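You operate a simulated robot arm through the tools that you are given. There is no shell and no other tool.

You run a simulated robot arm. Do the job below in one go: nothing can be reset, and whatever is moved stays where it is left.

TASK
File two orange patches, gloss film first, then satin film, and hang the orange swatch on peg D.
Fine: the two lie on the chest top; each goes into the drawer marked orange, in the space that bears its words; shut the drawer; the swatch stands in its holder, the peg is on the swatch board.

The check looks at the end state, three seconds after you hand in, the way a careful person would. Anything else that was tipped, shoved, dropped, spilled or broken makes it a failure.

THE ROBOT
A 7-joint arm with a three-finger gripper, fixed in place. Base frame: the origin is at the foot of the arm, x ahead of it, y to its left, z up. Readings come in mm, degrees, newtons and seconds.
With the tool pointing down near the work surface it reaches from about 100 to 780 mm from the base axis. Its first joint turns from -166.0 to 166.0 degrees. Payload 2.94 kg.
The TCP is the grasp point between the finger pads, 30 mm short of the fingertips. In the tool frame z runs along the fingers and y along their closing line. Largest opening 132 mm; the body of the gripper starts 107 mm behind the TCP.
Orientation is told as [roll, pitch, yaw] about the base's x, y, z axes, in that order, counted from this pose: with the fingers straight down and closing along the base's y, the tool's x points along the base's -x, its y along +y and its z along -z.

THE INTERFACE
- The arm moves only by the tool move_arm. Its arguments are lists of equal length, an entry for each row: "linear": the shift along the tool's x, y, z in units of 20 mm (1.0 is 20 mm), a list of three; "turn": the turn, a rotation vector about the tool's x, y, z in units of 6 degrees (1.0 is 6 degrees), a list of three; "fingers": the closure in counts, from 0 (fully open) to 255 (shut). In form: {"linear": [[x, y, z], ...], "turn": [[ax, ay, az], ...], "fingers": [fingers, ...]}. A call has 1 to 20 rows; each row shifts and turns the commanded pose from where the row before left it, along the tool's axes as they then stand. A call with a number of a shift or a turn outside -1 to 1 is refused whole. Rows are played at 5 a second. More than 50 mm and 8.6 degrees between two rows, or a gripper value outside its range, and nothing of the call is played. Where a pose cannot be reached the arm comes as near as it can. A force on the tool above 40 N (or 10 N above the force at the start of the call, whichever is more), or a blocked arm, ends the call early, and 0.2 s more pass. The fingers move at their own pace and stop on an object; they squeeze with about 25 N. The grip force told is the motor's: it shows also when the fingers shut on nothing. Time passes only in rows, and 0.2 s behind the last, so rows that do not move let the fingers close. The reply holds the time, the measured pose of the TCP, the force on the tool along the base axes, the opening and the grip force, in the units named above and with some noise, with the torque about the TCP (base axes, N m) and any sound that the robot's microphone picked up.
- Cameras (640 x 400 px; columns grow to the right, rows downward): "scene" is fixed at [221.2, -498, 1357.4]; the picture's right is [0.69, -0.72, 0.00], its down [-0.28, -0.27, -0.92] and it looks along [0.66, 0.64, -0.39] (base axes); focal length 214 px, centre (320, 200). "wrist" rides on the gripper at [72, 3, -144] in the tool frame; the picture's right is [-0.04, 1.00, 0.00], its down [-0.88, -0.04, -0.48] and it looks along [-0.48, -0.02, 0.88] (tool axes); focal length 256 px, centre (320, 200).
- grab_frame(camera): a new picture of that camera. No time passes.
- lift_body(by): slides the trunk up (or, below 0, down) by that many mm; the arm rides with it, the base frame stays. It gives what a move gives, with no picture.
- pixel_to_xyz(camera, pixels): for up to 12 pixels [column, row] of the newest picture of that camera ("zoom" is the newest enlarged one), the place [x, y, z] in the base frame of the surface seen there, good to about 2 mm. No time passes.
- inspect(camera, box): a new picture of the part [left, top, right, bottom] of that camera's present view, enlarged. No time passes.
- close_job(): hands the job in; it is judged then, once.

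Open the gripper and draw the arm clear of the work before you hand the job in, unless the task says otherwise.

The tools are called after ">>>" as a command line: name --argument value ..., lists and objects as JSON in quotes. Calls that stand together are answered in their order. move_arm: Moves the arm, as the interface text tells. Its arguments: {"type":"object","properties":{"linear":{"type":"array"},"turn":{"type":"array"},"fingers":{"type":"array"}},"required":["linear","turn","fingers"]} The other tools are called the same way: lift_body (by) slides the trunk up or down; grab_frame (camera) takes a picture; pixel_to_xyz (camera, pixels) gives the place of the surface under pixels of a picture; inspect (camera, box) takes an enlarged picture of a part of a camera's view; close_job () hands the job in.

At the start:

```text
clock: 0.0
ee_pos: [505.7, 22.1, 1468.6]
tcp_rot: [0.0, 0.0, 0.0]
force: [-0.5, -0.4, 1.1]
torque: [0.04, 0.01, 0.02]
width: 131.8
grasp_force: 0.1
trunk travel left (down, up): [-475.0, 65.0]
```

scene: 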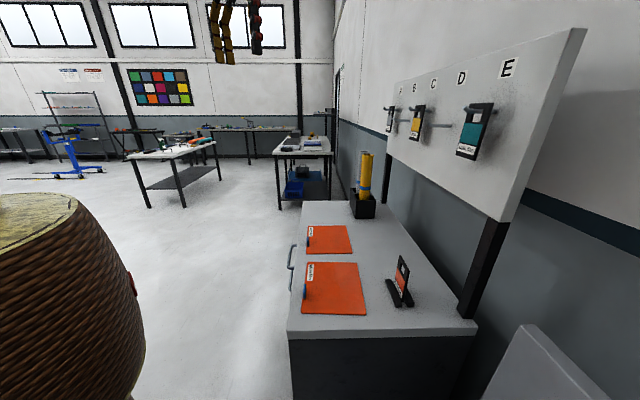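
wrist: 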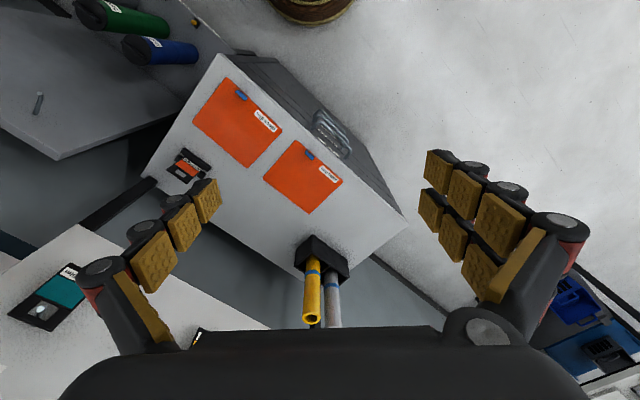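

I start by looking closely: the scene shows two orange patches on the chest top at about (328,240) and (335,288), the swatch in its holder at (400,285), and the board with pegs at (440,110). I'll enlarge both views.

>>> inspect --camera "scene" --box '[270, 180, 480, 340]'

>>> inspect --camera "scene" --box '[360, 40, 560, 180]'

>>> inspect --camera "wrist" --box '[140, 40, 420, 230]'

```text
2.50 times, centred on (375, 260) of scene
```

zoom: 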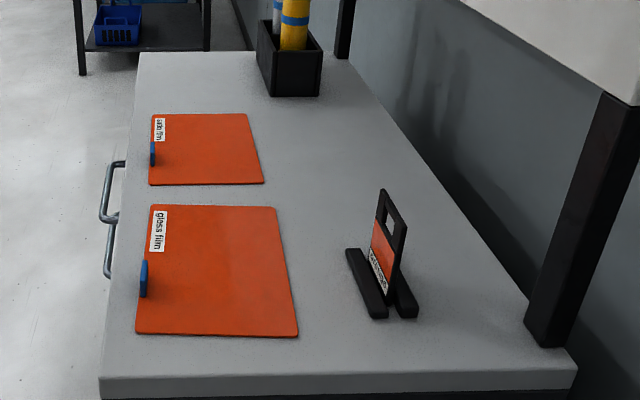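

```text
2.86 times, centred on (460, 110) of scene
```

zoom: 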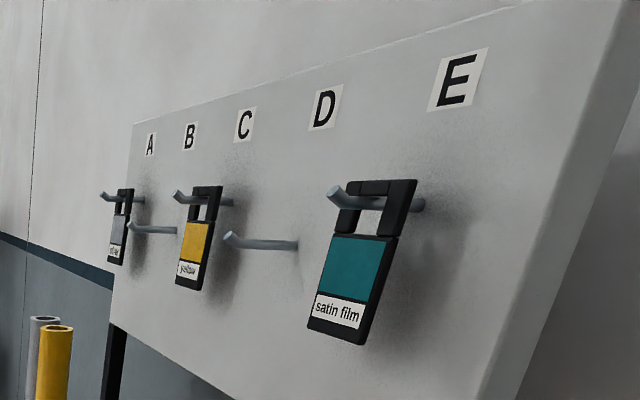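

```text
2.11 times, centred on (280, 135) of wrist
```

zoom: 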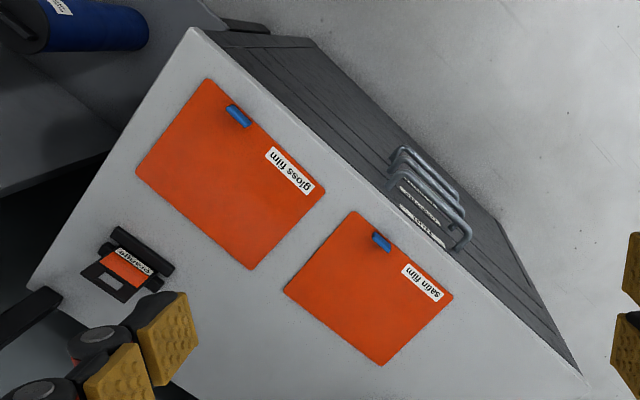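

The letters sit above the pegs' roots: A, C, E are filled, B and D are lower and empty; D's peg is at zoom root (297,243). I'll measure points on the chest and on the board.

>>> inspect --camera "scene" --box '[360, 40, 560, 180]'

>>> pixel_to_xyz --camera "zoom" --pixels '[[300, 243], [265, 243], [232, 240], [228, 233], [323, 108], [243, 125], [457, 80], [418, 205], [332, 195], [175, 230], [130, 227], [340, 310]]'

>>> pixel_to_xyz --camera "scene" --pixels '[[303, 202], [289, 329], [476, 329], [385, 202], [310, 227], [347, 226], [352, 253], [306, 254], [308, 263], [358, 263], [365, 314], [301, 313]]'

```text
2.86 times, centred on (460, 110) of scene
```

zoom: 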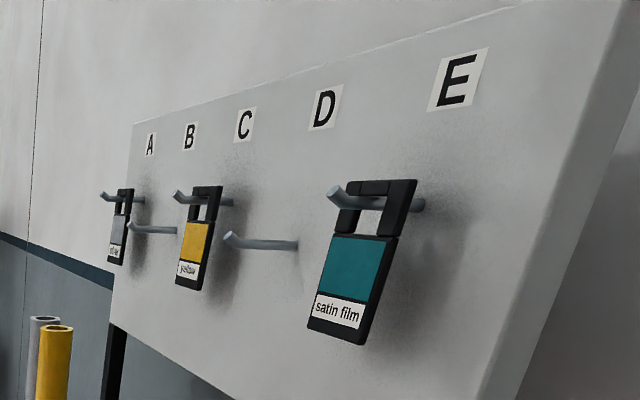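

```text
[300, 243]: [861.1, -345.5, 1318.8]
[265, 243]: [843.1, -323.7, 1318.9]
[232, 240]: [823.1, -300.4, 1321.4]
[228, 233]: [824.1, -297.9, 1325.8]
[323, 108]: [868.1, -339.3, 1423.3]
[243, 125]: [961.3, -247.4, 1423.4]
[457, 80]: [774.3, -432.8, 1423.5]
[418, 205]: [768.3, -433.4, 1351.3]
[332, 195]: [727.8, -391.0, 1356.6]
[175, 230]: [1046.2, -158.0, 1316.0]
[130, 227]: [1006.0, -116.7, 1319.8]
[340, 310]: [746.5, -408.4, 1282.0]
```

```text
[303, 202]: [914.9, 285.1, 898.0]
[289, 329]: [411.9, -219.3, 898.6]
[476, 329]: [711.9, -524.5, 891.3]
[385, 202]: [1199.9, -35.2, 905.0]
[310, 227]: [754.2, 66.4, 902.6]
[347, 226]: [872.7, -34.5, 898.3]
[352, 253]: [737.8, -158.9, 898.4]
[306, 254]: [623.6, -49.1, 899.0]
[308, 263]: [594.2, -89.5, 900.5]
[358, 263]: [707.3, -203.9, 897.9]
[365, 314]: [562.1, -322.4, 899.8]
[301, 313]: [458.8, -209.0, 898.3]
```

The chest is turned 45° in the base frame (front normal about (-0.71,0.71)). I'll check what the woven barrel at (70,280) is, and take points on the swatch, tabs, cup, and handles before I move.

>>> pixel_to_xyz --camera "scene" --pixels '[[40, 195], [80, 280], [130, 280], [140, 340], [75, 200], [291, 250], [292, 280], [366, 200], [352, 215], [376, 217], [370, 155], [540, 340]]'

>>> inspect --camera "scene" --box '[375, 245, 425, 315]'

>>> inspect --camera "scene" --box '[280, 215, 380, 325]'

```text
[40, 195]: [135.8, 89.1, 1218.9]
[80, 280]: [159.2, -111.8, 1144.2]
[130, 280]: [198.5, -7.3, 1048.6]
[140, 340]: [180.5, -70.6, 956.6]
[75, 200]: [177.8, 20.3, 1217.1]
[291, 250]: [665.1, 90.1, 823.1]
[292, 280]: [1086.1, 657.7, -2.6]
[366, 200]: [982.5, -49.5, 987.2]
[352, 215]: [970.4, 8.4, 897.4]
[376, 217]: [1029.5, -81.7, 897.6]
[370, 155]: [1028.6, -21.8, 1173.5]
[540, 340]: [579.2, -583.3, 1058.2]
```

```text
5.71 times, centred on (400, 280) of scene
```

zoom: 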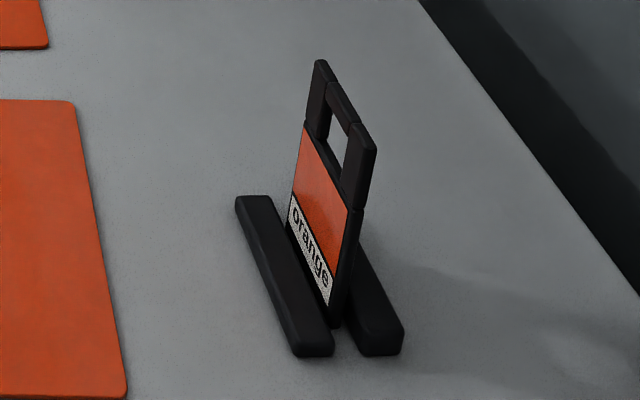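

```text
3.64 times, centred on (330, 270) of scene
```

zoom: 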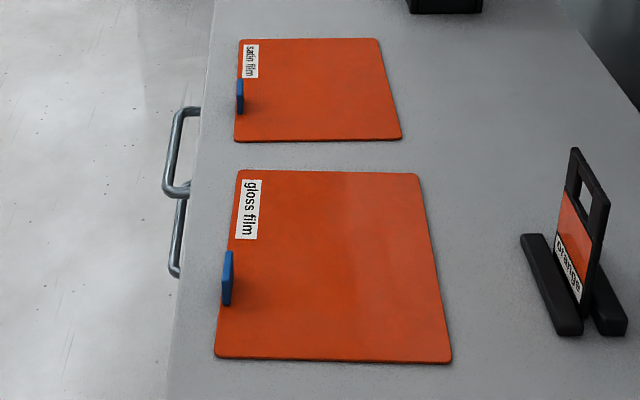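

The barrel is the robot's own trunk; the tabs are upright blades with their length along the chest front. I'll turn the tool by -45° yaw (aligning tool x with the chest's outward normal) while going down, to see the chest front with the wrist camera.

>>> move_arm --linear '[[0, 0, 1], [0, 0, 1], [0, 0, 1], [0, 0, 1], [0, 0, 1], [0, 0, 1], [0, 0, 1], [0, 0, 1], [1, 0, 0], [1, 0, 0], [1, 0, 0], [1, 0, 0], [1, 0, 0], [0, 0, 0]]' --turn '[[0, 0, 1], [0, 0, 1], [0, 0, 1], [0, 0, 1], [0, 0, 1], [0, 0, 1], [0, 0, 1], [0, 0, 0.5], [0, 0, 0], [0, 0, 0], [0, 0, 0], [0, 0, 0], [0, 0, 0], [0, 0, 0]]' --fingers '[0, 0, 0, 0, 0, 0, 0, 0, 0, 0, 0, 0, 0, 0]'

>>> grab_frame --camera "wrist"

>>> grab_frame --camera "scene"

```text
clock: 3.0
ee_pos: [435.4, 91.1, 1308.8]
tcp_rot: [0.0, 0.1, -45.0]
force: [0.7, -0.6, -0.3]
torque: [-0.02, 0.04, 0.04]
width: 132.0
grasp_force: 0.0
trunk travel left (down, up): [-475.0, 65.0]
```

```text
taken
```

wrist: 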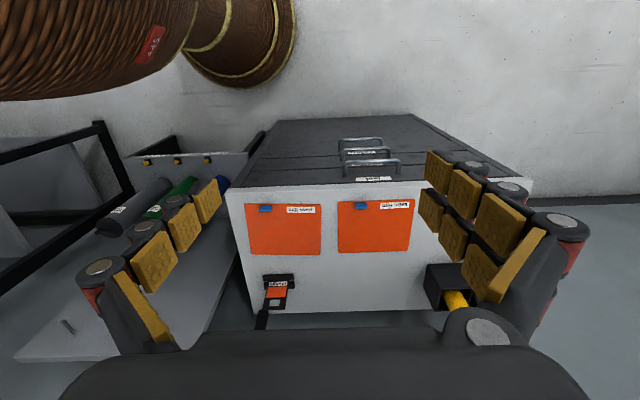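

```text
taken
```

scene: 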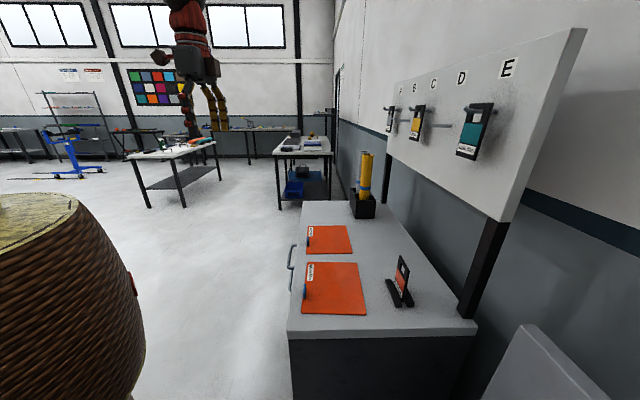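

Three drawer handles appear at (365,140)-(375,165), each with a label. I'll enlarge to read them.

>>> inspect --camera "wrist" --box '[310, 120, 430, 195]'

>>> inspect --camera "wrist" --box '[225, 110, 545, 320]'

```text
5.33 times, centred on (370, 158) of wrist
```

zoom: 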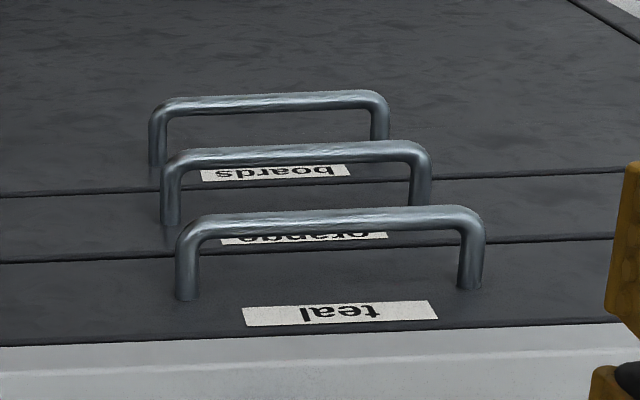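

```text
1.90 times, centred on (385, 215) of wrist
```

zoom: 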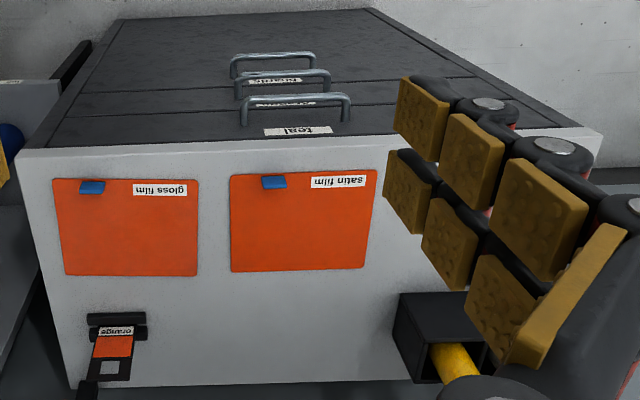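

Drawers top to bottom: teal, orange, boards. The middle one is the orange drawer. I'll measure its handle and the tabs.

>>> inspect --camera "wrist" --box '[310, 120, 430, 195]'

>>> pixel_to_xyz --camera "zoom" --pixels '[[190, 220], [330, 211], [470, 220], [172, 155], [295, 148], [425, 155], [160, 105], [270, 98], [380, 100], [500, 257], [500, 242], [450, 180]]'

>>> pixel_to_xyz --camera "zoom" --pixels '[[50, 345], [50, 330], [50, 263], [50, 195], [520, 183], [520, 325], [300, 235], [270, 172], [340, 312], [165, 220], [420, 200], [300, 40]]'

>>> pixel_to_xyz --camera "wrist" --pixels '[[265, 207], [359, 204], [246, 205], [320, 205], [321, 254], [251, 255], [338, 202], [412, 199], [408, 250], [340, 252], [230, 188], [530, 180]]'

```text
5.33 times, centred on (370, 158) of wrist
```

zoom: 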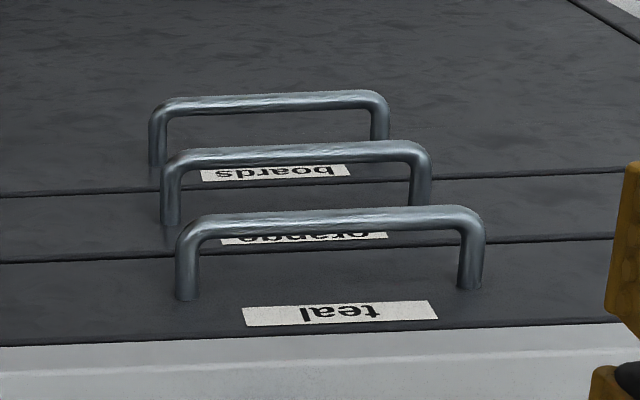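

```text
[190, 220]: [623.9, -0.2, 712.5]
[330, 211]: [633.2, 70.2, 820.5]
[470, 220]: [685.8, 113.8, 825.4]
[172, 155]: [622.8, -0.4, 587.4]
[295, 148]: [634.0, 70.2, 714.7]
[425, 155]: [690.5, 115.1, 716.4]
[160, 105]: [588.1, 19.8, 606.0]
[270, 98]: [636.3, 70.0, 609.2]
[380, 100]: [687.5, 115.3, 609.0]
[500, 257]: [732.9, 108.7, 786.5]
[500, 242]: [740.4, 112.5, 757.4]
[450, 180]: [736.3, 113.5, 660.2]
```

```text
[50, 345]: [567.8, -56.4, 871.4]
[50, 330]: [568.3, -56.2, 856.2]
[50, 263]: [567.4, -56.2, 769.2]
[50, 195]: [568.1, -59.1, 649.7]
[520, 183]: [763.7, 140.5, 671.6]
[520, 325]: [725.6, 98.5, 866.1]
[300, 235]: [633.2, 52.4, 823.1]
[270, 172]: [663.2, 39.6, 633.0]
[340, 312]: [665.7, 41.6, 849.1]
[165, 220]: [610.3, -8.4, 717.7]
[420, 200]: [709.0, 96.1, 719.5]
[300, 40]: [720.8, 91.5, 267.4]
```

```text
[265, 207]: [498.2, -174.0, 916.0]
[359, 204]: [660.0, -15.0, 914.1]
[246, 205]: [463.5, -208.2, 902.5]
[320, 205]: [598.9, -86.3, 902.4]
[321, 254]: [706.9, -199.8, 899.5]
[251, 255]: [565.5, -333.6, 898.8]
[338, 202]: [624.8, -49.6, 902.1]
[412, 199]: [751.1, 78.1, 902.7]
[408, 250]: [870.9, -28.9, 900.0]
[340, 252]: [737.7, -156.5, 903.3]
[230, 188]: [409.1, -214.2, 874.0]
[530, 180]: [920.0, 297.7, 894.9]
```

The orange handle bar is centred at about s=497 mm along the front (x≈634, y≈70, z≈713), standing about 45 mm off the front. I'll lower the trunk first so that the arm works at drawer height; the gripper is ~150 mm clear in front of the handles.

>>> lift_body --by -300

>>> grab_frame --camera "scene"

>>> grab_frame --camera "wrist"

```text
clock: 6.0
ee_pos: [434.4, 91.9, 1009.0]
tcp_rot: [0.1, 0.0, -45.0]
force: [0.1, -0.3, 0.7]
torque: [-0.01, 0.04, -0.01]
width: 131.9
grasp_force: 0.1
trunk travel left (down, up): [-175.0, 365.0]
```

```text
taken
```

scene: 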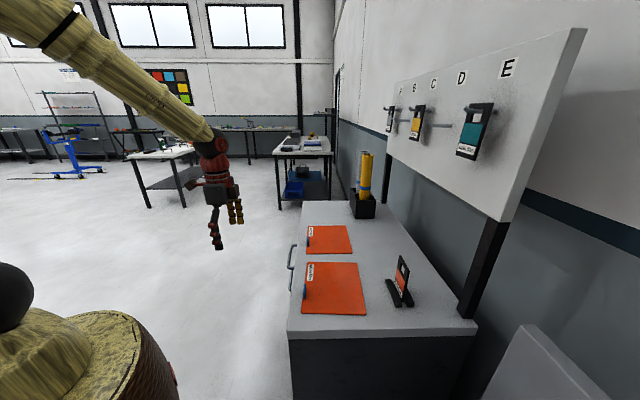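

```text
taken
```

wrist: 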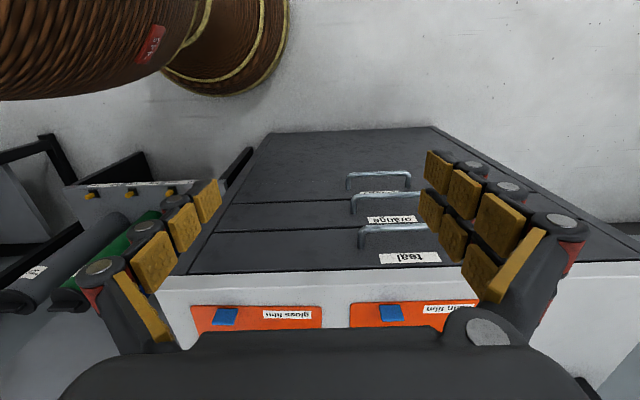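

The arm now hangs over the chest front with clear space. I'll shift 125 mm along the front (tool y) to line up with the handle's middle, then start turning the tool toward a horizontal attitude with fingers closing vertically.

>>> move_arm --linear '[[0, 1, 0], [0, 1, 0], [0, 1, 0], [0, 1, 0], [0, 1, 0], [0, 1, 0], [0, 0.25, 0], [0, 0, 0], [0, 0, 0], [0, 0, 0], [0, 0, 0], [0, 0, 0], [0, 0, 0], [0, 0, 0], [0, 0, 0], [0, 0, 0], [0, 0, 0]]' --turn '[[0, 0, 0], [0, 0, 0], [0, 0, 0], [0, 0, 0], [0, 0, 0], [0, 0, 0], [0, 0, 0], [-0.57735, -0.57735, 0.57735], [-0.57735, -0.57735, 0.57735], [-0.57735, -0.57735, 0.57735], [-0.57735, -0.57735, 0.57735], [-0.57735, -0.57735, 0.57735], [-0.57735, -0.57735, 0.57735], [-0.57735, -0.57735, 0.57735], [-0.57735, -0.57735, 0.57735], [-0.57735, -0.57735, 0.57735], [-0.57735, -0.57735, 0.57735]]' --fingers '[0, 0, 0, 0, 0, 0, 0, 0, 0, 0, 0, 0, 0, 0, 0, 0, 0]'

>>> grab_frame --camera "scene"

>>> grab_frame --camera "wrist"

```text
clock: 9.6
ee_pos: [523.1, 180.8, 1007.8]
tcp_rot: [45.1, -19.4, -89.9]
force: [-0.4, -0.2, 0.8]
torque: [0.03, 0.02, 0.01]
width: 132.0
grasp_force: 0.0
trunk travel left (down, up): [-175.0, 365.0]
```

```text
taken
```

scene: 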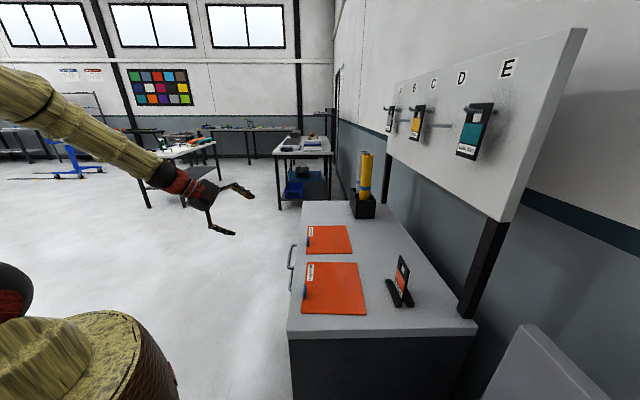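

```text
taken
```

wrist: 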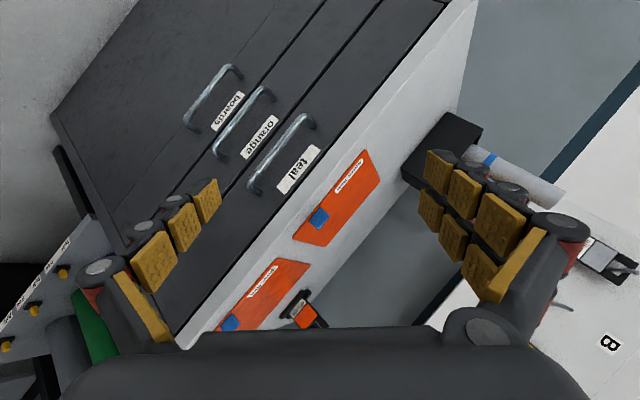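

The turn tracked well (TCP stays at s≈498). I continue the remaining 60° of the turn in the same free space.

>>> move_arm --linear '[[0, 0, 0], [0, 0, 0], [0, 0, 0], [0, 0, 0], [0, 0, 0], [0, 0, 0], [0, 0, 0], [0, 0, 0], [0, 0, 0], [0, 0, 0], [0, 0, 0]]' --turn '[[-0.57735, -0.57735, 0.57735], [-0.57735, -0.57735, 0.57735], [-0.57735, -0.57735, 0.57735], [-0.57735, -0.57735, 0.57735], [-0.57735, -0.57735, 0.57735], [-0.57735, -0.57735, 0.57735], [-0.57735, -0.57735, 0.57735], [-0.57735, -0.57735, 0.57735], [-0.57735, -0.57735, 0.57735], [-0.57735, -0.57735, 0.57735], [0, 0, 0]]' --fingers '[0, 0, 0, 0, 0, 0, 0, 0, 0, 0, 0]'

>>> grab_frame --camera "scene"

>>> grab_frame --camera "wrist"

```text
clock: 12.0
ee_pos: [535.1, 172.8, 1049.2]
tcp_rot: [53.0, -19.2, -99.1]
force: [0.0, -0.1, -0.2]
torque: [0.01, -0.01, 0.02]
width: 132.0
grasp_force: 0.1
out of reach, approached as far as the arm can: row 1, 2, 3, 4, 5, 6, 7, 8, 9, 10
trunk travel left (down, up): [-175.0, 365.0]
```

```text
taken
```

scene: 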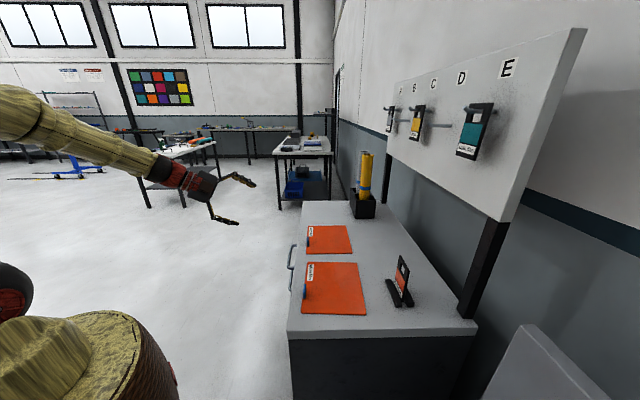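

```text
taken
```

wrist: 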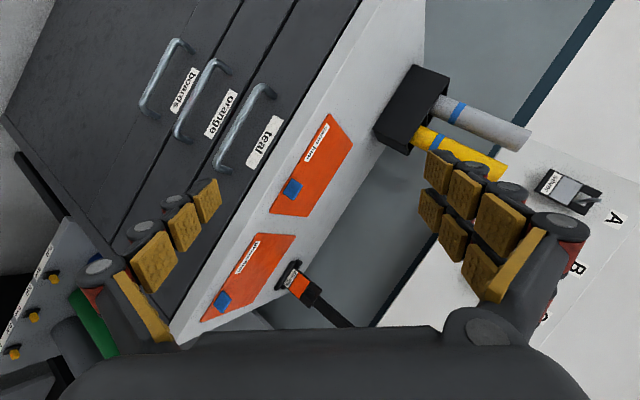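

The turn stopped partway: the arm hit a joint limit that way (orientation [53,-19,-99]). I'll undo 60° of the turn and look at where that leaves the tool.

>>> move_arm --linear '[[0, 0, 0], [0, 0, 0], [0, 0, 0], [0, 0, 0], [0, 0, 0], [0, 0, 0], [0, 0, 0], [0, 0, 0], [0, 0, 0], [0, 0, 0], [0, 0, 0]]' --turn '[[0.57735, 0.57735, -0.57735], [0.57735, 0.57735, -0.57735], [0.57735, 0.57735, -0.57735], [0.57735, 0.57735, -0.57735], [0.57735, 0.57735, -0.57735], [0.57735, 0.57735, -0.57735], [0.57735, 0.57735, -0.57735], [0.57735, 0.57735, -0.57735], [0.57735, 0.57735, -0.57735], [0.57735, 0.57735, -0.57735], [0, 0, 0]]' --fingers '[0, 0, 0, 0, 0, 0, 0, 0, 0, 0, 0]'

```text
clock: 14.4
ee_pos: [534.6, 173.2, 1048.1]
tcp_rot: [5.5, -5.4, -51.6]
force: [0.5, -0.1, -0.1]
torque: [0.0, 0.0, 0.01]
width: 132.1
grasp_force: 0.1
trunk travel left (down, up): [-175.0, 365.0]
```

The commanded pose restarts from the measured one each call. The opposite spin (tool x toward −s) should match the arm's natural wrist roll, so I turn about 124° about tool axis (0.53,−0.54,−0.65) in free space.

>>> move_arm --linear '[[0, 0, 0], [0, 0, 0], [0, 0, 0], [0, 0, 0], [0, 0, 0], [0, 0, 0], [0, 0, 0], [0, 0, 0], [0, 0, 0], [0, 0, 0], [0, 0, 0], [0, 0, 0], [0, 0, 0], [0, 0, 0], [0, 0, 0], [0, 0, 0], [0, 0, 0], [0, 0, 0], [0, 0, 0], [0, 0, 0]]' --turn '[[0.5471, -0.5588, -0.6696], [0.5471, -0.5588, -0.6696], [0.5471, -0.5588, -0.6696], [0.5471, -0.5588, -0.6696], [0.5471, -0.5588, -0.6696], [0.5471, -0.5588, -0.6696], [0.5471, -0.5588, -0.6696], [0.5471, -0.5588, -0.6696], [0.5471, -0.5588, -0.6696], [0.5471, -0.5588, -0.6696], [0.5471, -0.5588, -0.6696], [0.5471, -0.5588, -0.6696], [0.5471, -0.5588, -0.6696], [0.5471, -0.5588, -0.6696], [0.5471, -0.5588, -0.6696], [0.5471, -0.5588, -0.6696], [0.5471, -0.5588, -0.6696], [0.5471, -0.5588, -0.6696], [0.5471, -0.5588, -0.6696], [0.5471, -0.5588, -0.6696]]' --fingers '[0, 0, 0, 0, 0, 0, 0, 0, 0, 0, 0, 0, 0, 0, 0, 0, 0, 0, 0, 0]'

>>> grab_frame --camera "scene"

>>> grab_frame --camera "wrist"

```text
clock: 18.6
ee_pos: [535.2, 173.2, 1049.3]
tcp_rot: [-90.0, 0.0, 45.0]
force: [-0.3, -0.2, -0.1]
torque: [-0.01, 0.04, -0.02]
width: 131.9
grasp_force: 0.0
trunk travel left (down, up): [-175.0, 365.0]
```

```text
taken
```

scene: 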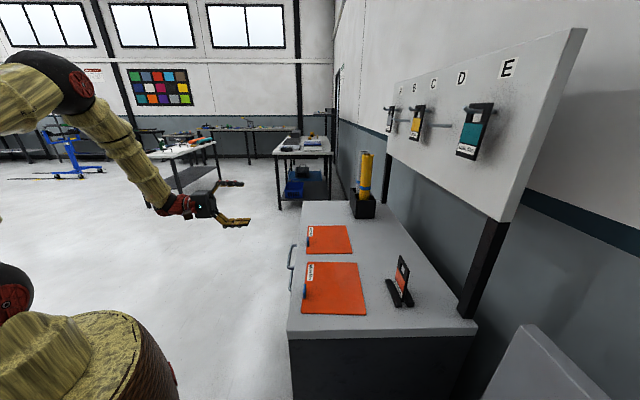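

```text
taken
```

wrist: 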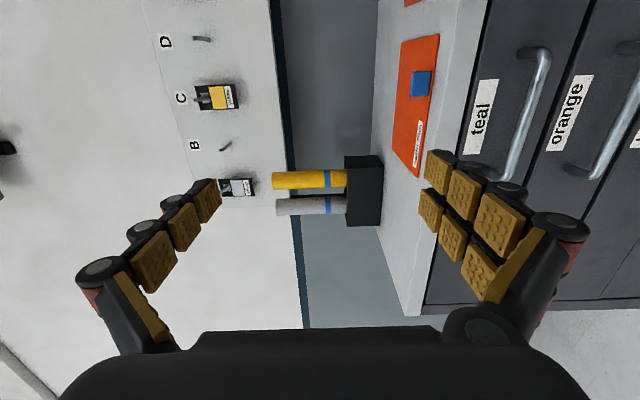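

The tool is now horizontal, pointing squarely at the drawer fronts with fingers closing vertically. I lower the trunk the remaining 175 mm and look again.

>>> lift_body --by -175

>>> grab_frame --camera "wrist"

>>> grab_frame --camera "scene"

```text
clock: 20.6
ee_pos: [534.2, 172.4, 873.3]
tcp_rot: [-89.9, -0.1, 44.9]
force: [0.7, -0.2, -0.6]
torque: [-0.03, -0.05, 0.02]
width: 132.3
grasp_force: 0.1
trunk travel left (down, up): [0.0, 540.0]
```

```text
taken
```

wrist: 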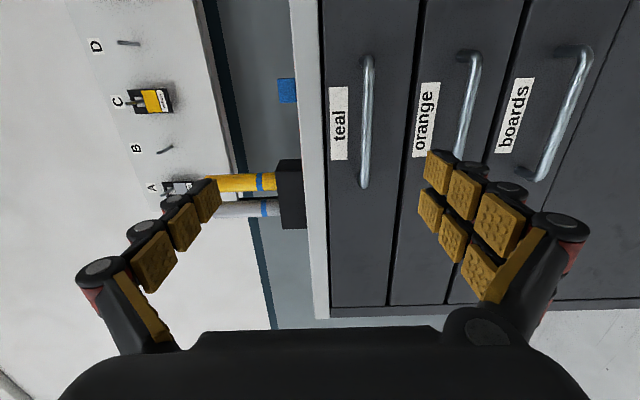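

```text
taken
```

scene: 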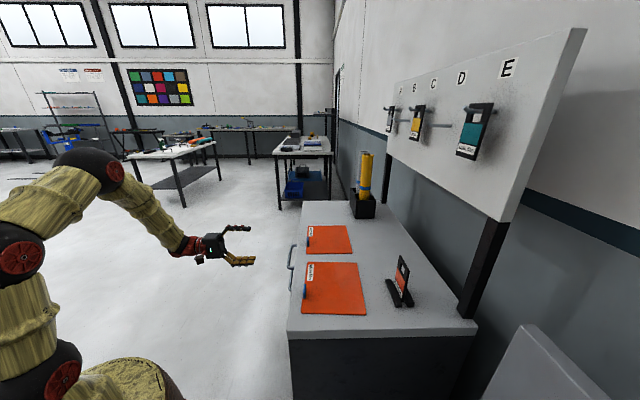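

The camera now faces the front squarely; the orange handle bar runs at about (472,60)–(465,150). I'll measure it and the label.

>>> pixel_to_xyz --camera "wrist" --pixels '[[472, 70], [468, 110], [466, 130], [477, 70], [461, 135], [370, 120], [365, 180], [565, 110], [412, 40], [395, 270], [508, 30], [430, 110]]'

>>> inspect --camera "wrist" --box '[320, 20, 560, 200]'

```text
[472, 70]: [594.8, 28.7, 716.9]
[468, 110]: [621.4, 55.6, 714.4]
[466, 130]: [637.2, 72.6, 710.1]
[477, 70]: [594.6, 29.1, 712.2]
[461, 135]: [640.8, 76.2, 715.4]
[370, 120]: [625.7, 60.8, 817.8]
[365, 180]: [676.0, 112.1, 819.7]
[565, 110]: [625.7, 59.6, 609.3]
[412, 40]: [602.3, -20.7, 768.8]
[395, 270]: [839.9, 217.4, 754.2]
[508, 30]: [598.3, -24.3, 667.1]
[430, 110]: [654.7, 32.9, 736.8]
```

```text
2.22 times, centred on (440, 110) of wrist
```

zoom: 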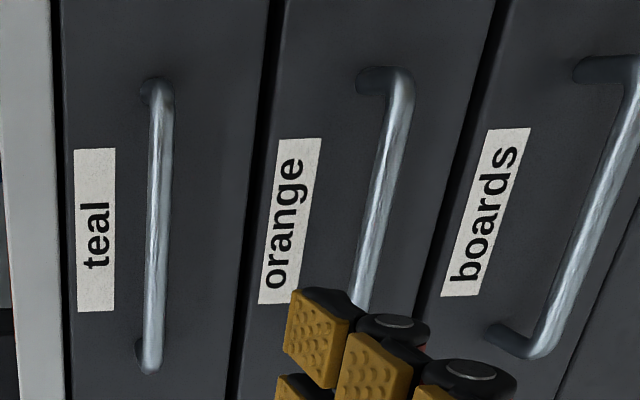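

The bar's front surface is at n≈−400, z≈713, with 30 mm behind it. I'll move down 160 mm (tool y) with the fingers half-closed, staying 150 mm clear of the handles.

>>> move_arm --linear '[[0, 1, 0], [0, 1, 0], [0, 1, 0], [0, 1, 0], [0, 1, 0], [0, 1, 0], [0, 1, 0], [0, 1, 0], [0, 0, 0]]' --turn '[[0, 0, 0], [0, 0, 0], [0, 0, 0], [0, 0, 0], [0, 0, 0], [0, 0, 0], [0, 0, 0], [0, 0, 0], [0, 0, 0]]' --fingers '[140, 140, 140, 140, 140, 140, 140, 140, 140]'

>>> grab_frame --camera "wrist"

>>> grab_frame --camera "scene"

```text
clock: 22.6
ee_pos: [536.9, 172.2, 712.9]
tcp_rot: [-89.9, 0.0, 44.9]
force: [0.7, 1.0, 0.2]
torque: [0.0, 0.0, 0.0]
width: 59.7
grasp_force: 0.1
trunk travel left (down, up): [0.0, 540.0]
```

```text
taken
```

wrist: 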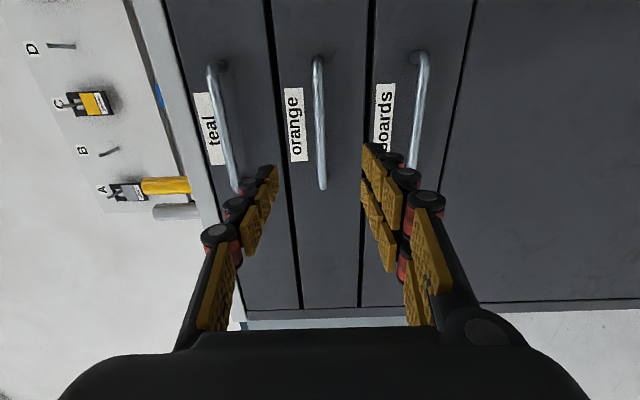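

```text
taken
```

scene: 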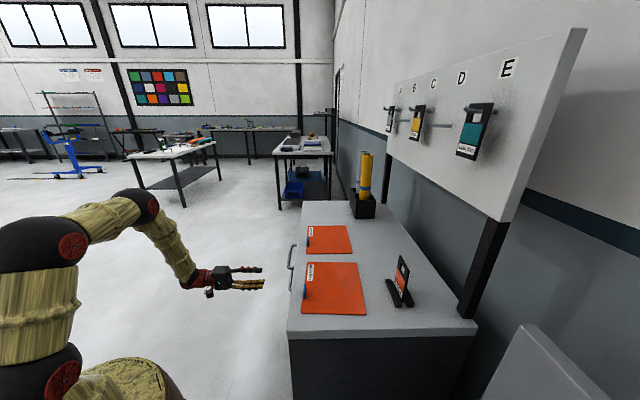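

The orange handle lies centred between the open fingers at (318,120). I move 142 mm forward so the pads straddle the bar, fingertips stopping ~10 mm short of the front.

>>> move_arm --linear '[[0.2, 0, 1], [0, 0, 1], [0, 0, 1], [0, 0, 1], [0, 0, 1], [0, 0, 1], [0, 0, 1], [0, 0, 0.1], [0, 0, 0]]' --turn '[[0, 0, 0], [0, 0, 0], [0, 0, 0], [0, 0, 0], [0, 0, 0], [0, 0, 0], [0, 0, 0], [0, 0, 0], [0, 0, 0]]' --fingers '[140, 140, 140, 140, 140, 140, 140, 140, 140]'

>>> grab_frame --camera "wrist"

>>> grab_frame --camera "scene"

```text
clock: 24.6
ee_pos: [631.0, 68.7, 714.5]
tcp_rot: [-89.9, 0.0, 44.9]
force: [0.2, -0.5, -0.6]
torque: [0.02, -0.02, -0.01]
width: 59.6
grasp_force: 0.1
trunk travel left (down, up): [0.0, 540.0]
```

```text
taken
```

wrist: 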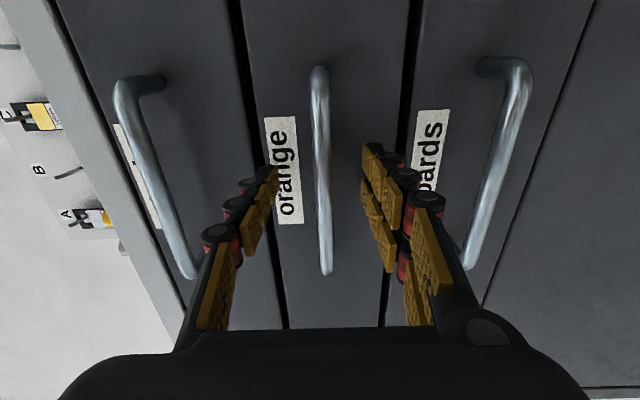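

```text
taken
```

scene: 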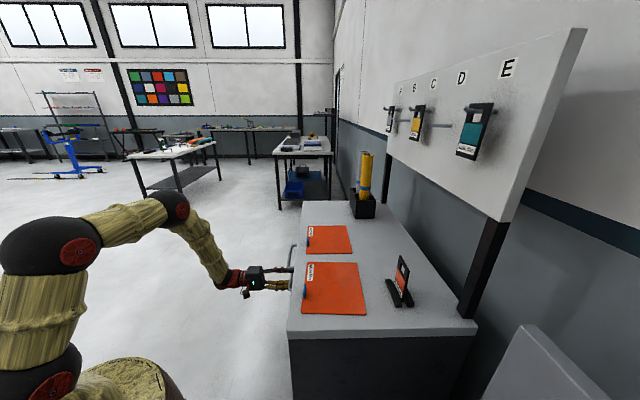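

TCP is at n≈−398, so the bar lies inside the last 30 mm of the fingers. I close the gripper on the bar.

>>> move_arm --linear '[[0, 0, 0], [0, 0, 0], [0, 0, 0], [0, 0, 0], [0, 0, 0], [0, 0, 0]]' --turn '[[0, 0, 0], [0, 0, 0], [0, 0, 0], [0, 0, 0], [0, 0, 0], [0, 0, 0]]' --fingers '[200, 255, 255, 255, 255, 255]'

>>> grab_frame --camera "wrist"

```text
clock: 26.0
ee_pos: [630.5, 68.5, 711.7]
tcp_rot: [-89.7, 0.1, 45.0]
force: [2.6, 1.8, -22.6]
torque: [0.27, -0.04, 0.5]
width: 11.0
grasp_force: 37.8
trunk travel left (down, up): [0.0, 540.0]
```

```text
taken
```

wrist: 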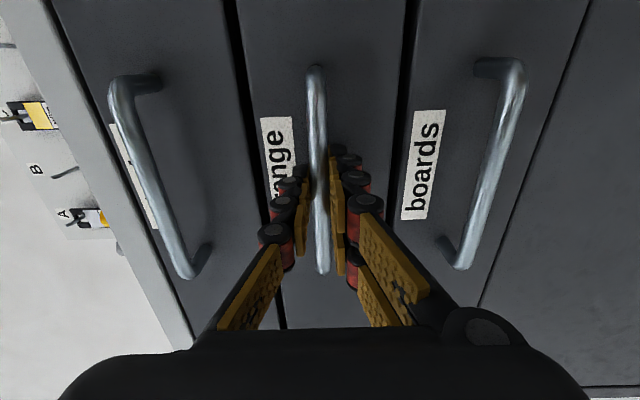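

The grip reads 11 mm on the bar with 38 N motor force. I now pull straight out (tool −z), slowly at first.

>>> move_arm --linear '[[0, 0, -0.3], [0, 0, -0.5], [0, 0, -0.5], [0, 0, -0.5], [0, 0, -0.5], [0, 0, -0.5], [0, 0, -0.5], [0, 0, -0.5], [0, 0, -0.5], [0, 0, -0.5], [0, 0, 0]]' --turn '[[0, 0, 0], [0, 0, 0], [0, 0, 0], [0, 0, 0], [0, 0, 0], [0, 0, 0], [0, 0, 0], [0, 0, 0], [0, 0, 0], [0, 0, 0], [0, 0, 0]]' --fingers '[255, 255, 255, 255, 255, 255, 255, 255, 255, 255, 255]'

>>> grab_frame --camera "scene"

>>> grab_frame --camera "wrist"

```text
clock: 28.4
ee_pos: [563.0, 137.6, 711.3]
tcp_rot: [-89.8, 0.1, 44.9]
force: [-19.2, -18.5, -30.5]
torque: [0.26, 0.07, 0.67]
width: 10.9
grasp_force: 37.8
trunk travel left (down, up): [0.0, 540.0]
```

```text
taken
```

scene: 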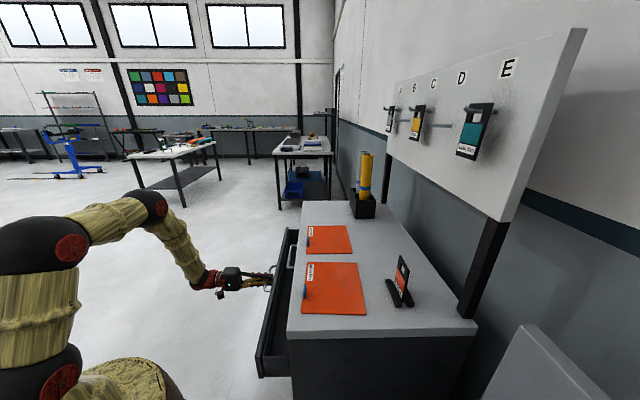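

```text
taken
```

wrist: 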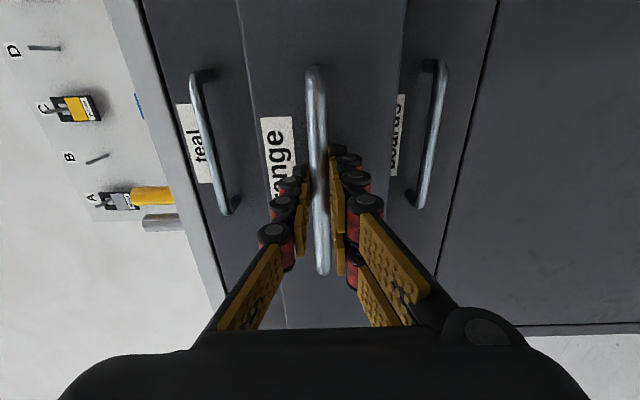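

The drawer came out ~97 mm, but side forces built up (about 27 N toward −s and 30 N down). I ease the command by ~3 mm toward −s and ~3.5 mm down, then read the force.

>>> move_arm --linear '[[0.08, 0.09, 0], [0.08, 0.09, 0], [0, 0, 0]]' --turn '[[0, 0, 0], [0, 0, 0], [0, 0, 0]]' --fingers '[255, 255, 255]'

```text
clock: 29.2
ee_pos: [562.8, 136.7, 713.6]
tcp_rot: [-90.2, -0.2, 45.0]
force: [-3.2, -5.0, -0.8]
torque: [-0.25, 0.23, -1.09]
width: 10.9
grasp_force: 37.7
trunk travel left (down, up): [0.0, 540.0]
```

The forces fell to a few newtons. I keep pulling another ~95 mm.

>>> move_arm --linear '[[0, 0, -0.3], [0.01, 0, -0.5], [0.01, 0, -0.5], [0.01, 0, -0.5], [0.01, 0, -0.5], [0.01, 0, -0.5], [0.01, 0, -0.5], [0.01, 0, -0.5], [0.01, 0, -0.5], [0.01, 0, -0.5], [0, 0, 0]]' --turn '[[0, 0, 0], [0, 0, 0], [0, 0, 0], [0, 0, 0], [0, 0, 0], [0, 0, 0], [0, 0, 0], [0, 0, 0], [0, 0, 0], [0, 0, 0], [0, 0, 0]]' --fingers '[255, 255, 255, 255, 255, 255, 255, 255, 255, 255, 255]'

>>> grab_frame --camera "scene"

>>> inspect --camera "scene" --box '[230, 200, 350, 390]'

```text
clock: 30.8
ee_pos: [516.8, 182.4, 712.1]
tcp_rot: [-90.1, -0.4, 45.1]
force: [1.1, -0.5, 8.2]
torque: [-0.4, 0.29, 0.41]
width: 10.6
grasp_force: 38.2
trunk travel left (down, up): [0.0, 540.0]
stopped in row 7: the force on the tool passed its limit at 42 N (the readings are from after the stop); the commanded pose is now the measured one
```

```text
taken
```

scene: 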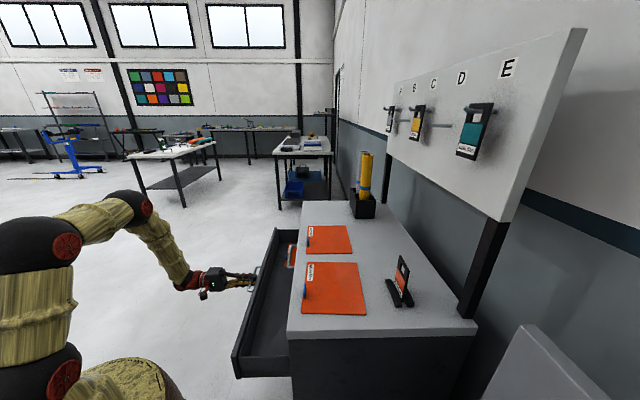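

```text
2.11 times, centred on (290, 295) of scene
```

zoom: 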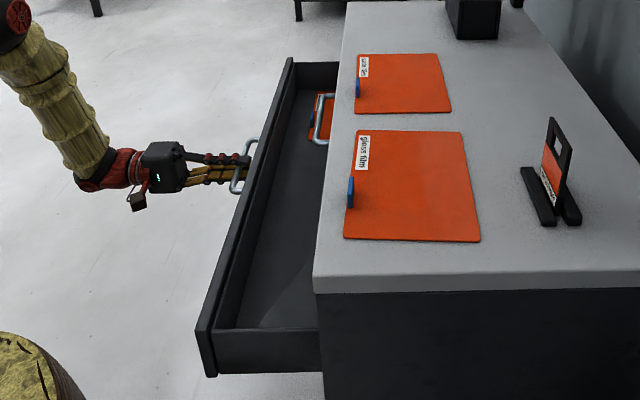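

The call stopped at 42 N with the drawer ~161 mm out; forces are now relaxed. I'll pull on gently in small steps to see whether that was a stop or only side load.

>>> move_arm --linear '[[0, 0, -0.25], [0, 0, -0.25], [0, 0, -0.25], [0, 0, -0.25], [0, 0, 0]]' --turn '[[0, 0, 0], [0, 0, 0], [0, 0, 0], [0, 0, 0], [0, 0, 0]]' --fingers '[255, 255, 255, 255, 255]'

```text
clock: 32.0
ee_pos: [504.6, 194.6, 713.2]
tcp_rot: [-90.1, -0.3, 44.9]
force: [-5.4, -5.7, 10.4]
torque: [-0.37, 0.23, 0.0]
width: 10.8
grasp_force: 37.9
trunk travel left (down, up): [0.0, 540.0]
```

It still slides (n≈−219 now). I continue pulling at 40 mm/s with small corrections.

>>> move_arm --linear '[[0.03, -0.05, -0.3], [0.01, 0, -0.4], [0.01, 0, -0.4], [0.01, 0, -0.4], [0.01, 0, -0.4], [0.01, 0, -0.4], [0.01, 0, -0.4], [0.01, 0, -0.4], [0, 0, 0]]' --turn '[[0, 0, 0], [0, 0, 0], [0, 0, 0], [0, 0, 0], [0, 0, 0], [0, 0, 0], [0, 0, 0], [0, 0, 0], [0, 0, 0]]' --fingers '[255, 255, 255, 255, 255, 255, 255, 255, 255]'

>>> grab_frame --camera "scene"

>>> inspect --camera "scene" --box '[200, 200, 350, 390]'

```text
clock: 34.0
ee_pos: [459.1, 240.8, 712.7]
tcp_rot: [-90.0, -0.4, 45.3]
force: [19.9, 19.3, 15.6]
torque: [-0.43, 0.27, 0.23]
width: 10.7
grasp_force: 38.2
trunk travel left (down, up): [0.0, 540.0]
```

```text
taken
```

scene: 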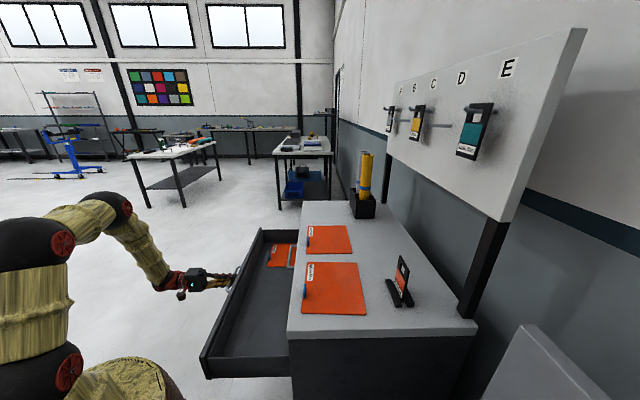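

```text
2.11 times, centred on (275, 295) of scene
```

zoom: 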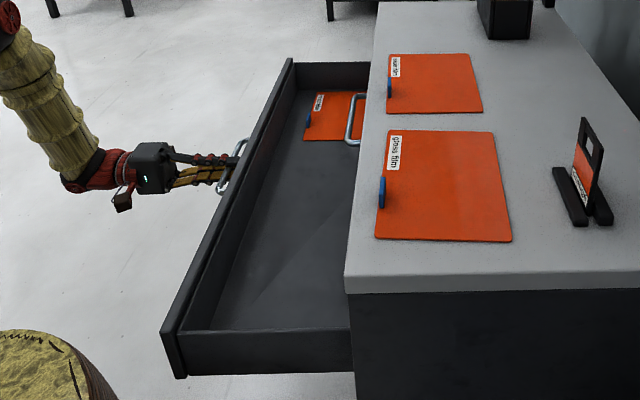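

The drawer is ~243 mm open; its corner still clears the robot's trunk by ~40 mm, so I stop here. I relieve the +s side load, then I'll let go of the handle.

>>> move_arm --linear '[[-0.08, -0.05, 0.1], [-0.08, -0.05, 0.1], [0, 0, 0], [0, 0, 0], [0, 0, 0], [0, 0, 0], [0, 0, 0]]' --turn '[[0, 0, 0], [0, 0, 0], [0, 0, 0], [0, 0, 0], [0, 0, 0], [0, 0, 0], [0, 0, 0]]' --fingers '[255, 255, 255, 255, 200, 140, 140]'

>>> grab_frame --camera "wrist"

>>> pixel_to_xyz --camera "zoom" --pixels '[[308, 118], [318, 93], [305, 140], [357, 140], [320, 120], [300, 180], [285, 250], [240, 320], [240, 335], [180, 335], [283, 60], [345, 62]]'

```text
clock: 35.6
ee_pos: [462.1, 237.6, 714.0]
tcp_rot: [-90.0, -0.3, 45.2]
force: [-0.5, -0.6, 0.4]
torque: [0.01, 0.01, 0.0]
width: 59.6
grasp_force: 0.1
trunk travel left (down, up): [0.0, 540.0]
```

```text
taken
```

wrist: 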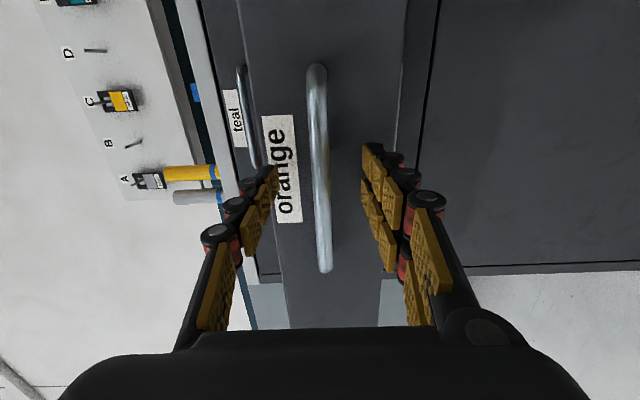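

```text
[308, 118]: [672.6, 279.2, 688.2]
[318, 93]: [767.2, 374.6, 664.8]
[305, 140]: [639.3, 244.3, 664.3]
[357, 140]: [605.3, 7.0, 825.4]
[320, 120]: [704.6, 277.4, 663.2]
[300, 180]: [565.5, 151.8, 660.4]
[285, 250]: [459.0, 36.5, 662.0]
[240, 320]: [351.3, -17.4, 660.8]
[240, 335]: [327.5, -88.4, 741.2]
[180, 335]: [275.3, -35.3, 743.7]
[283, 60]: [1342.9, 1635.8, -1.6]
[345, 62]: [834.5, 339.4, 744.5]
```

The handle is released with no residual force. I back out 60 mm, then tilt the tool down by 90° about its x axis (ending with fingers closing along the drawer direction), and view the drawer from above after that.

>>> move_arm --linear '[[0, 0, -1], [0, 0, -1], [0, 0, -1], [0, -1, 0], [0, -1, 0], [0, 0, 0], [0, 0, 0], [0, 0, 0], [0, 0, 0], [0, 0, 0], [0, 0, 0], [0, 0, 0], [0, 0, 0], [0, 0, 0], [0, 0, 0], [0, 0, 0], [0, 0, 0], [0, 0, 0], [0, 0, 0], [0, 0, 0]]' --turn '[[0, 0, 0], [0, 0, 0], [0, 0, 0], [0, 0, 0], [0, 0, 0], [-1, 0, 0], [-1, 0, 0], [-1, 0, 0], [-1, 0, 0], [-1, 0, 0], [-1, 0, 0], [-1, 0, 0], [-1, 0, 0], [-1, 0, 0], [-1, 0, 0], [-1, 0, 0], [-1, 0, 0], [-1, 0, 0], [-1, 0, 0], [-1, 0, 0]]' --fingers '[140, 140, 140, 140, 140, 140, 140, 140, 140, 140, 140, 140, 140, 140, 140, 140, 140, 140, 140, 140]'

>>> grab_frame --camera "scene"

>>> grab_frame --camera "wrist"

```text
clock: 39.8
ee_pos: [420.6, 279.4, 755.9]
tcp_rot: [0.2, -0.3, 45.2]
force: [-0.3, -0.4, 0.4]
torque: [-0.03, -0.06, -0.01]
width: 59.5
grasp_force: 0.1
trunk travel left (down, up): [0.0, 540.0]
```

```text
taken
```

scene: 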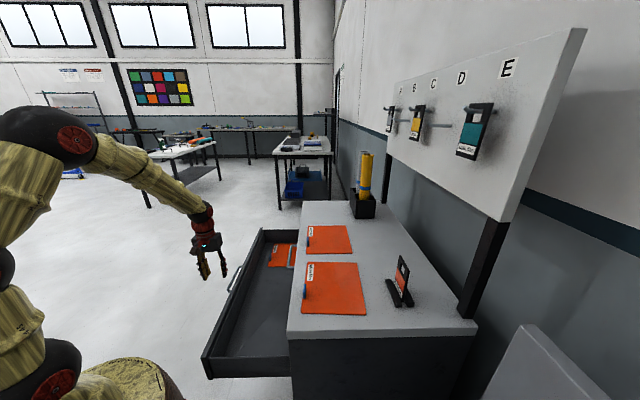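

```text
taken
```

wrist: 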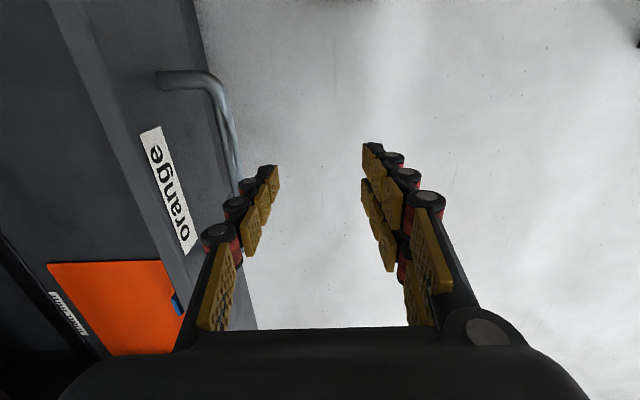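

The tool now points down in front of the drawer. I'll raise the trunk 300 mm and move over the drawer to look down into it.

>>> lift_body --by 300

>>> move_arm --linear '[[1, -1, 0], [1, -1, 0], [1, -1, 0], [1, -1, 0], [1, -1, 0], [1, -1, 0], [1, -1, 0], [1, -1, 0], [1, -1, 0], [1, -1, 0], [0, 0, 0]]' --turn '[[0, 0, 0], [0, 0, 0], [0, 0, 0], [0, 0, 0], [0, 0, 0], [0, 0, 0], [0, 0, 0], [0, 0, 0], [0, 0, 0], [0, 0, 0], [0, 0, 0]]' --fingers '[140, 140, 140, 140, 140, 140, 140, 140, 140, 140, 140]'

>>> grab_frame --camera "wrist"

>>> grab_frame --camera "scene"

```text
clock: 42.8
ee_pos: [420.5, 279.8, 1054.6]
tcp_rot: [0.1, -0.3, 45.1]
force: [-0.8, 0.3, -0.5]
torque: [-0.04, 0.04, 0.02]
width: 59.4
grasp_force: 0.1
trunk travel left (down, up): [-300.0, 240.0]
```

```text
clock: 45.2
ee_pos: [420.7, -3.7, 1056.3]
tcp_rot: [0.1, -0.4, 45.1]
force: [-0.4, -1.0, 0.1]
torque: [0.0, -0.04, 0.02]
width: 59.5
grasp_force: 0.2
trunk travel left (down, up): [-300.0, 240.0]
```

```text
taken
```

wrist: 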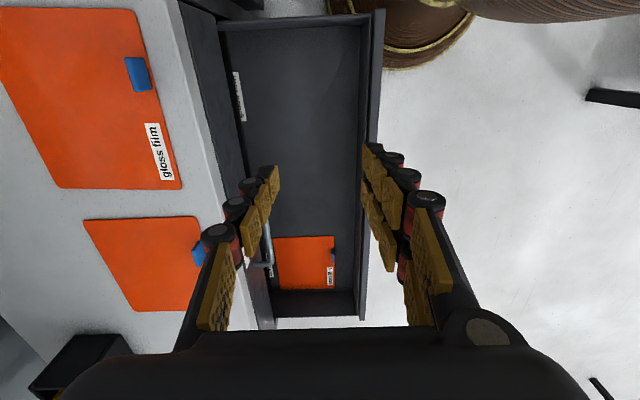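

```text
taken
```

scene: 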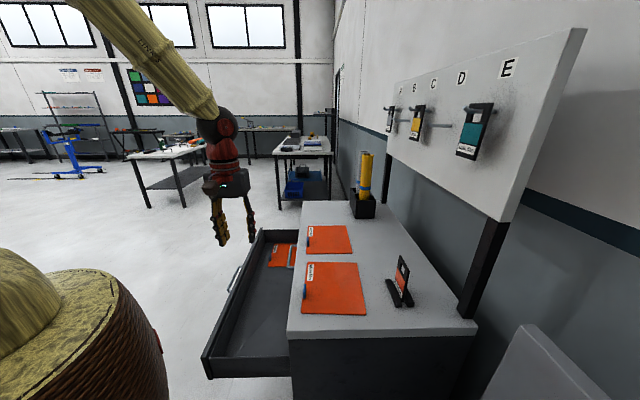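

A white label shows inside the drawer at about (238,95). I'll enlarge the drawer's interior.

>>> inspect --camera "wrist" --box '[180, 0, 400, 140]'

>>> inspect --camera "wrist" --box '[220, 200, 400, 330]'

```text
2.86 times, centred on (290, 70) of wrist
```

zoom: 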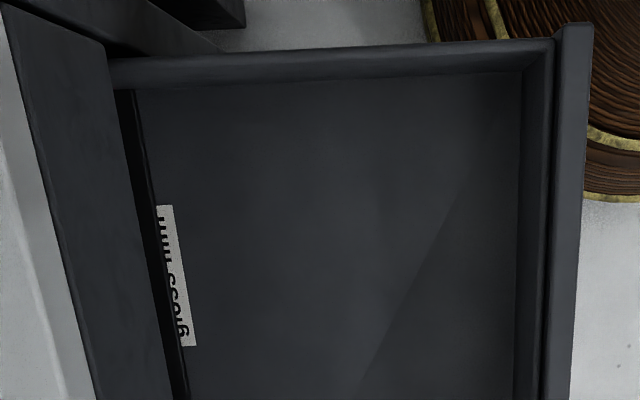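

```text
3.08 times, centred on (310, 265) of wrist
```

zoom: 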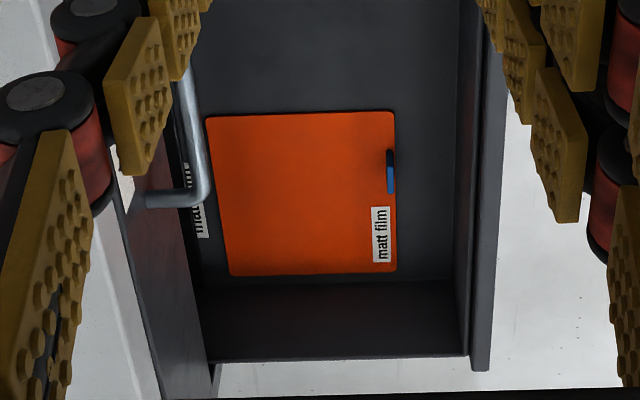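

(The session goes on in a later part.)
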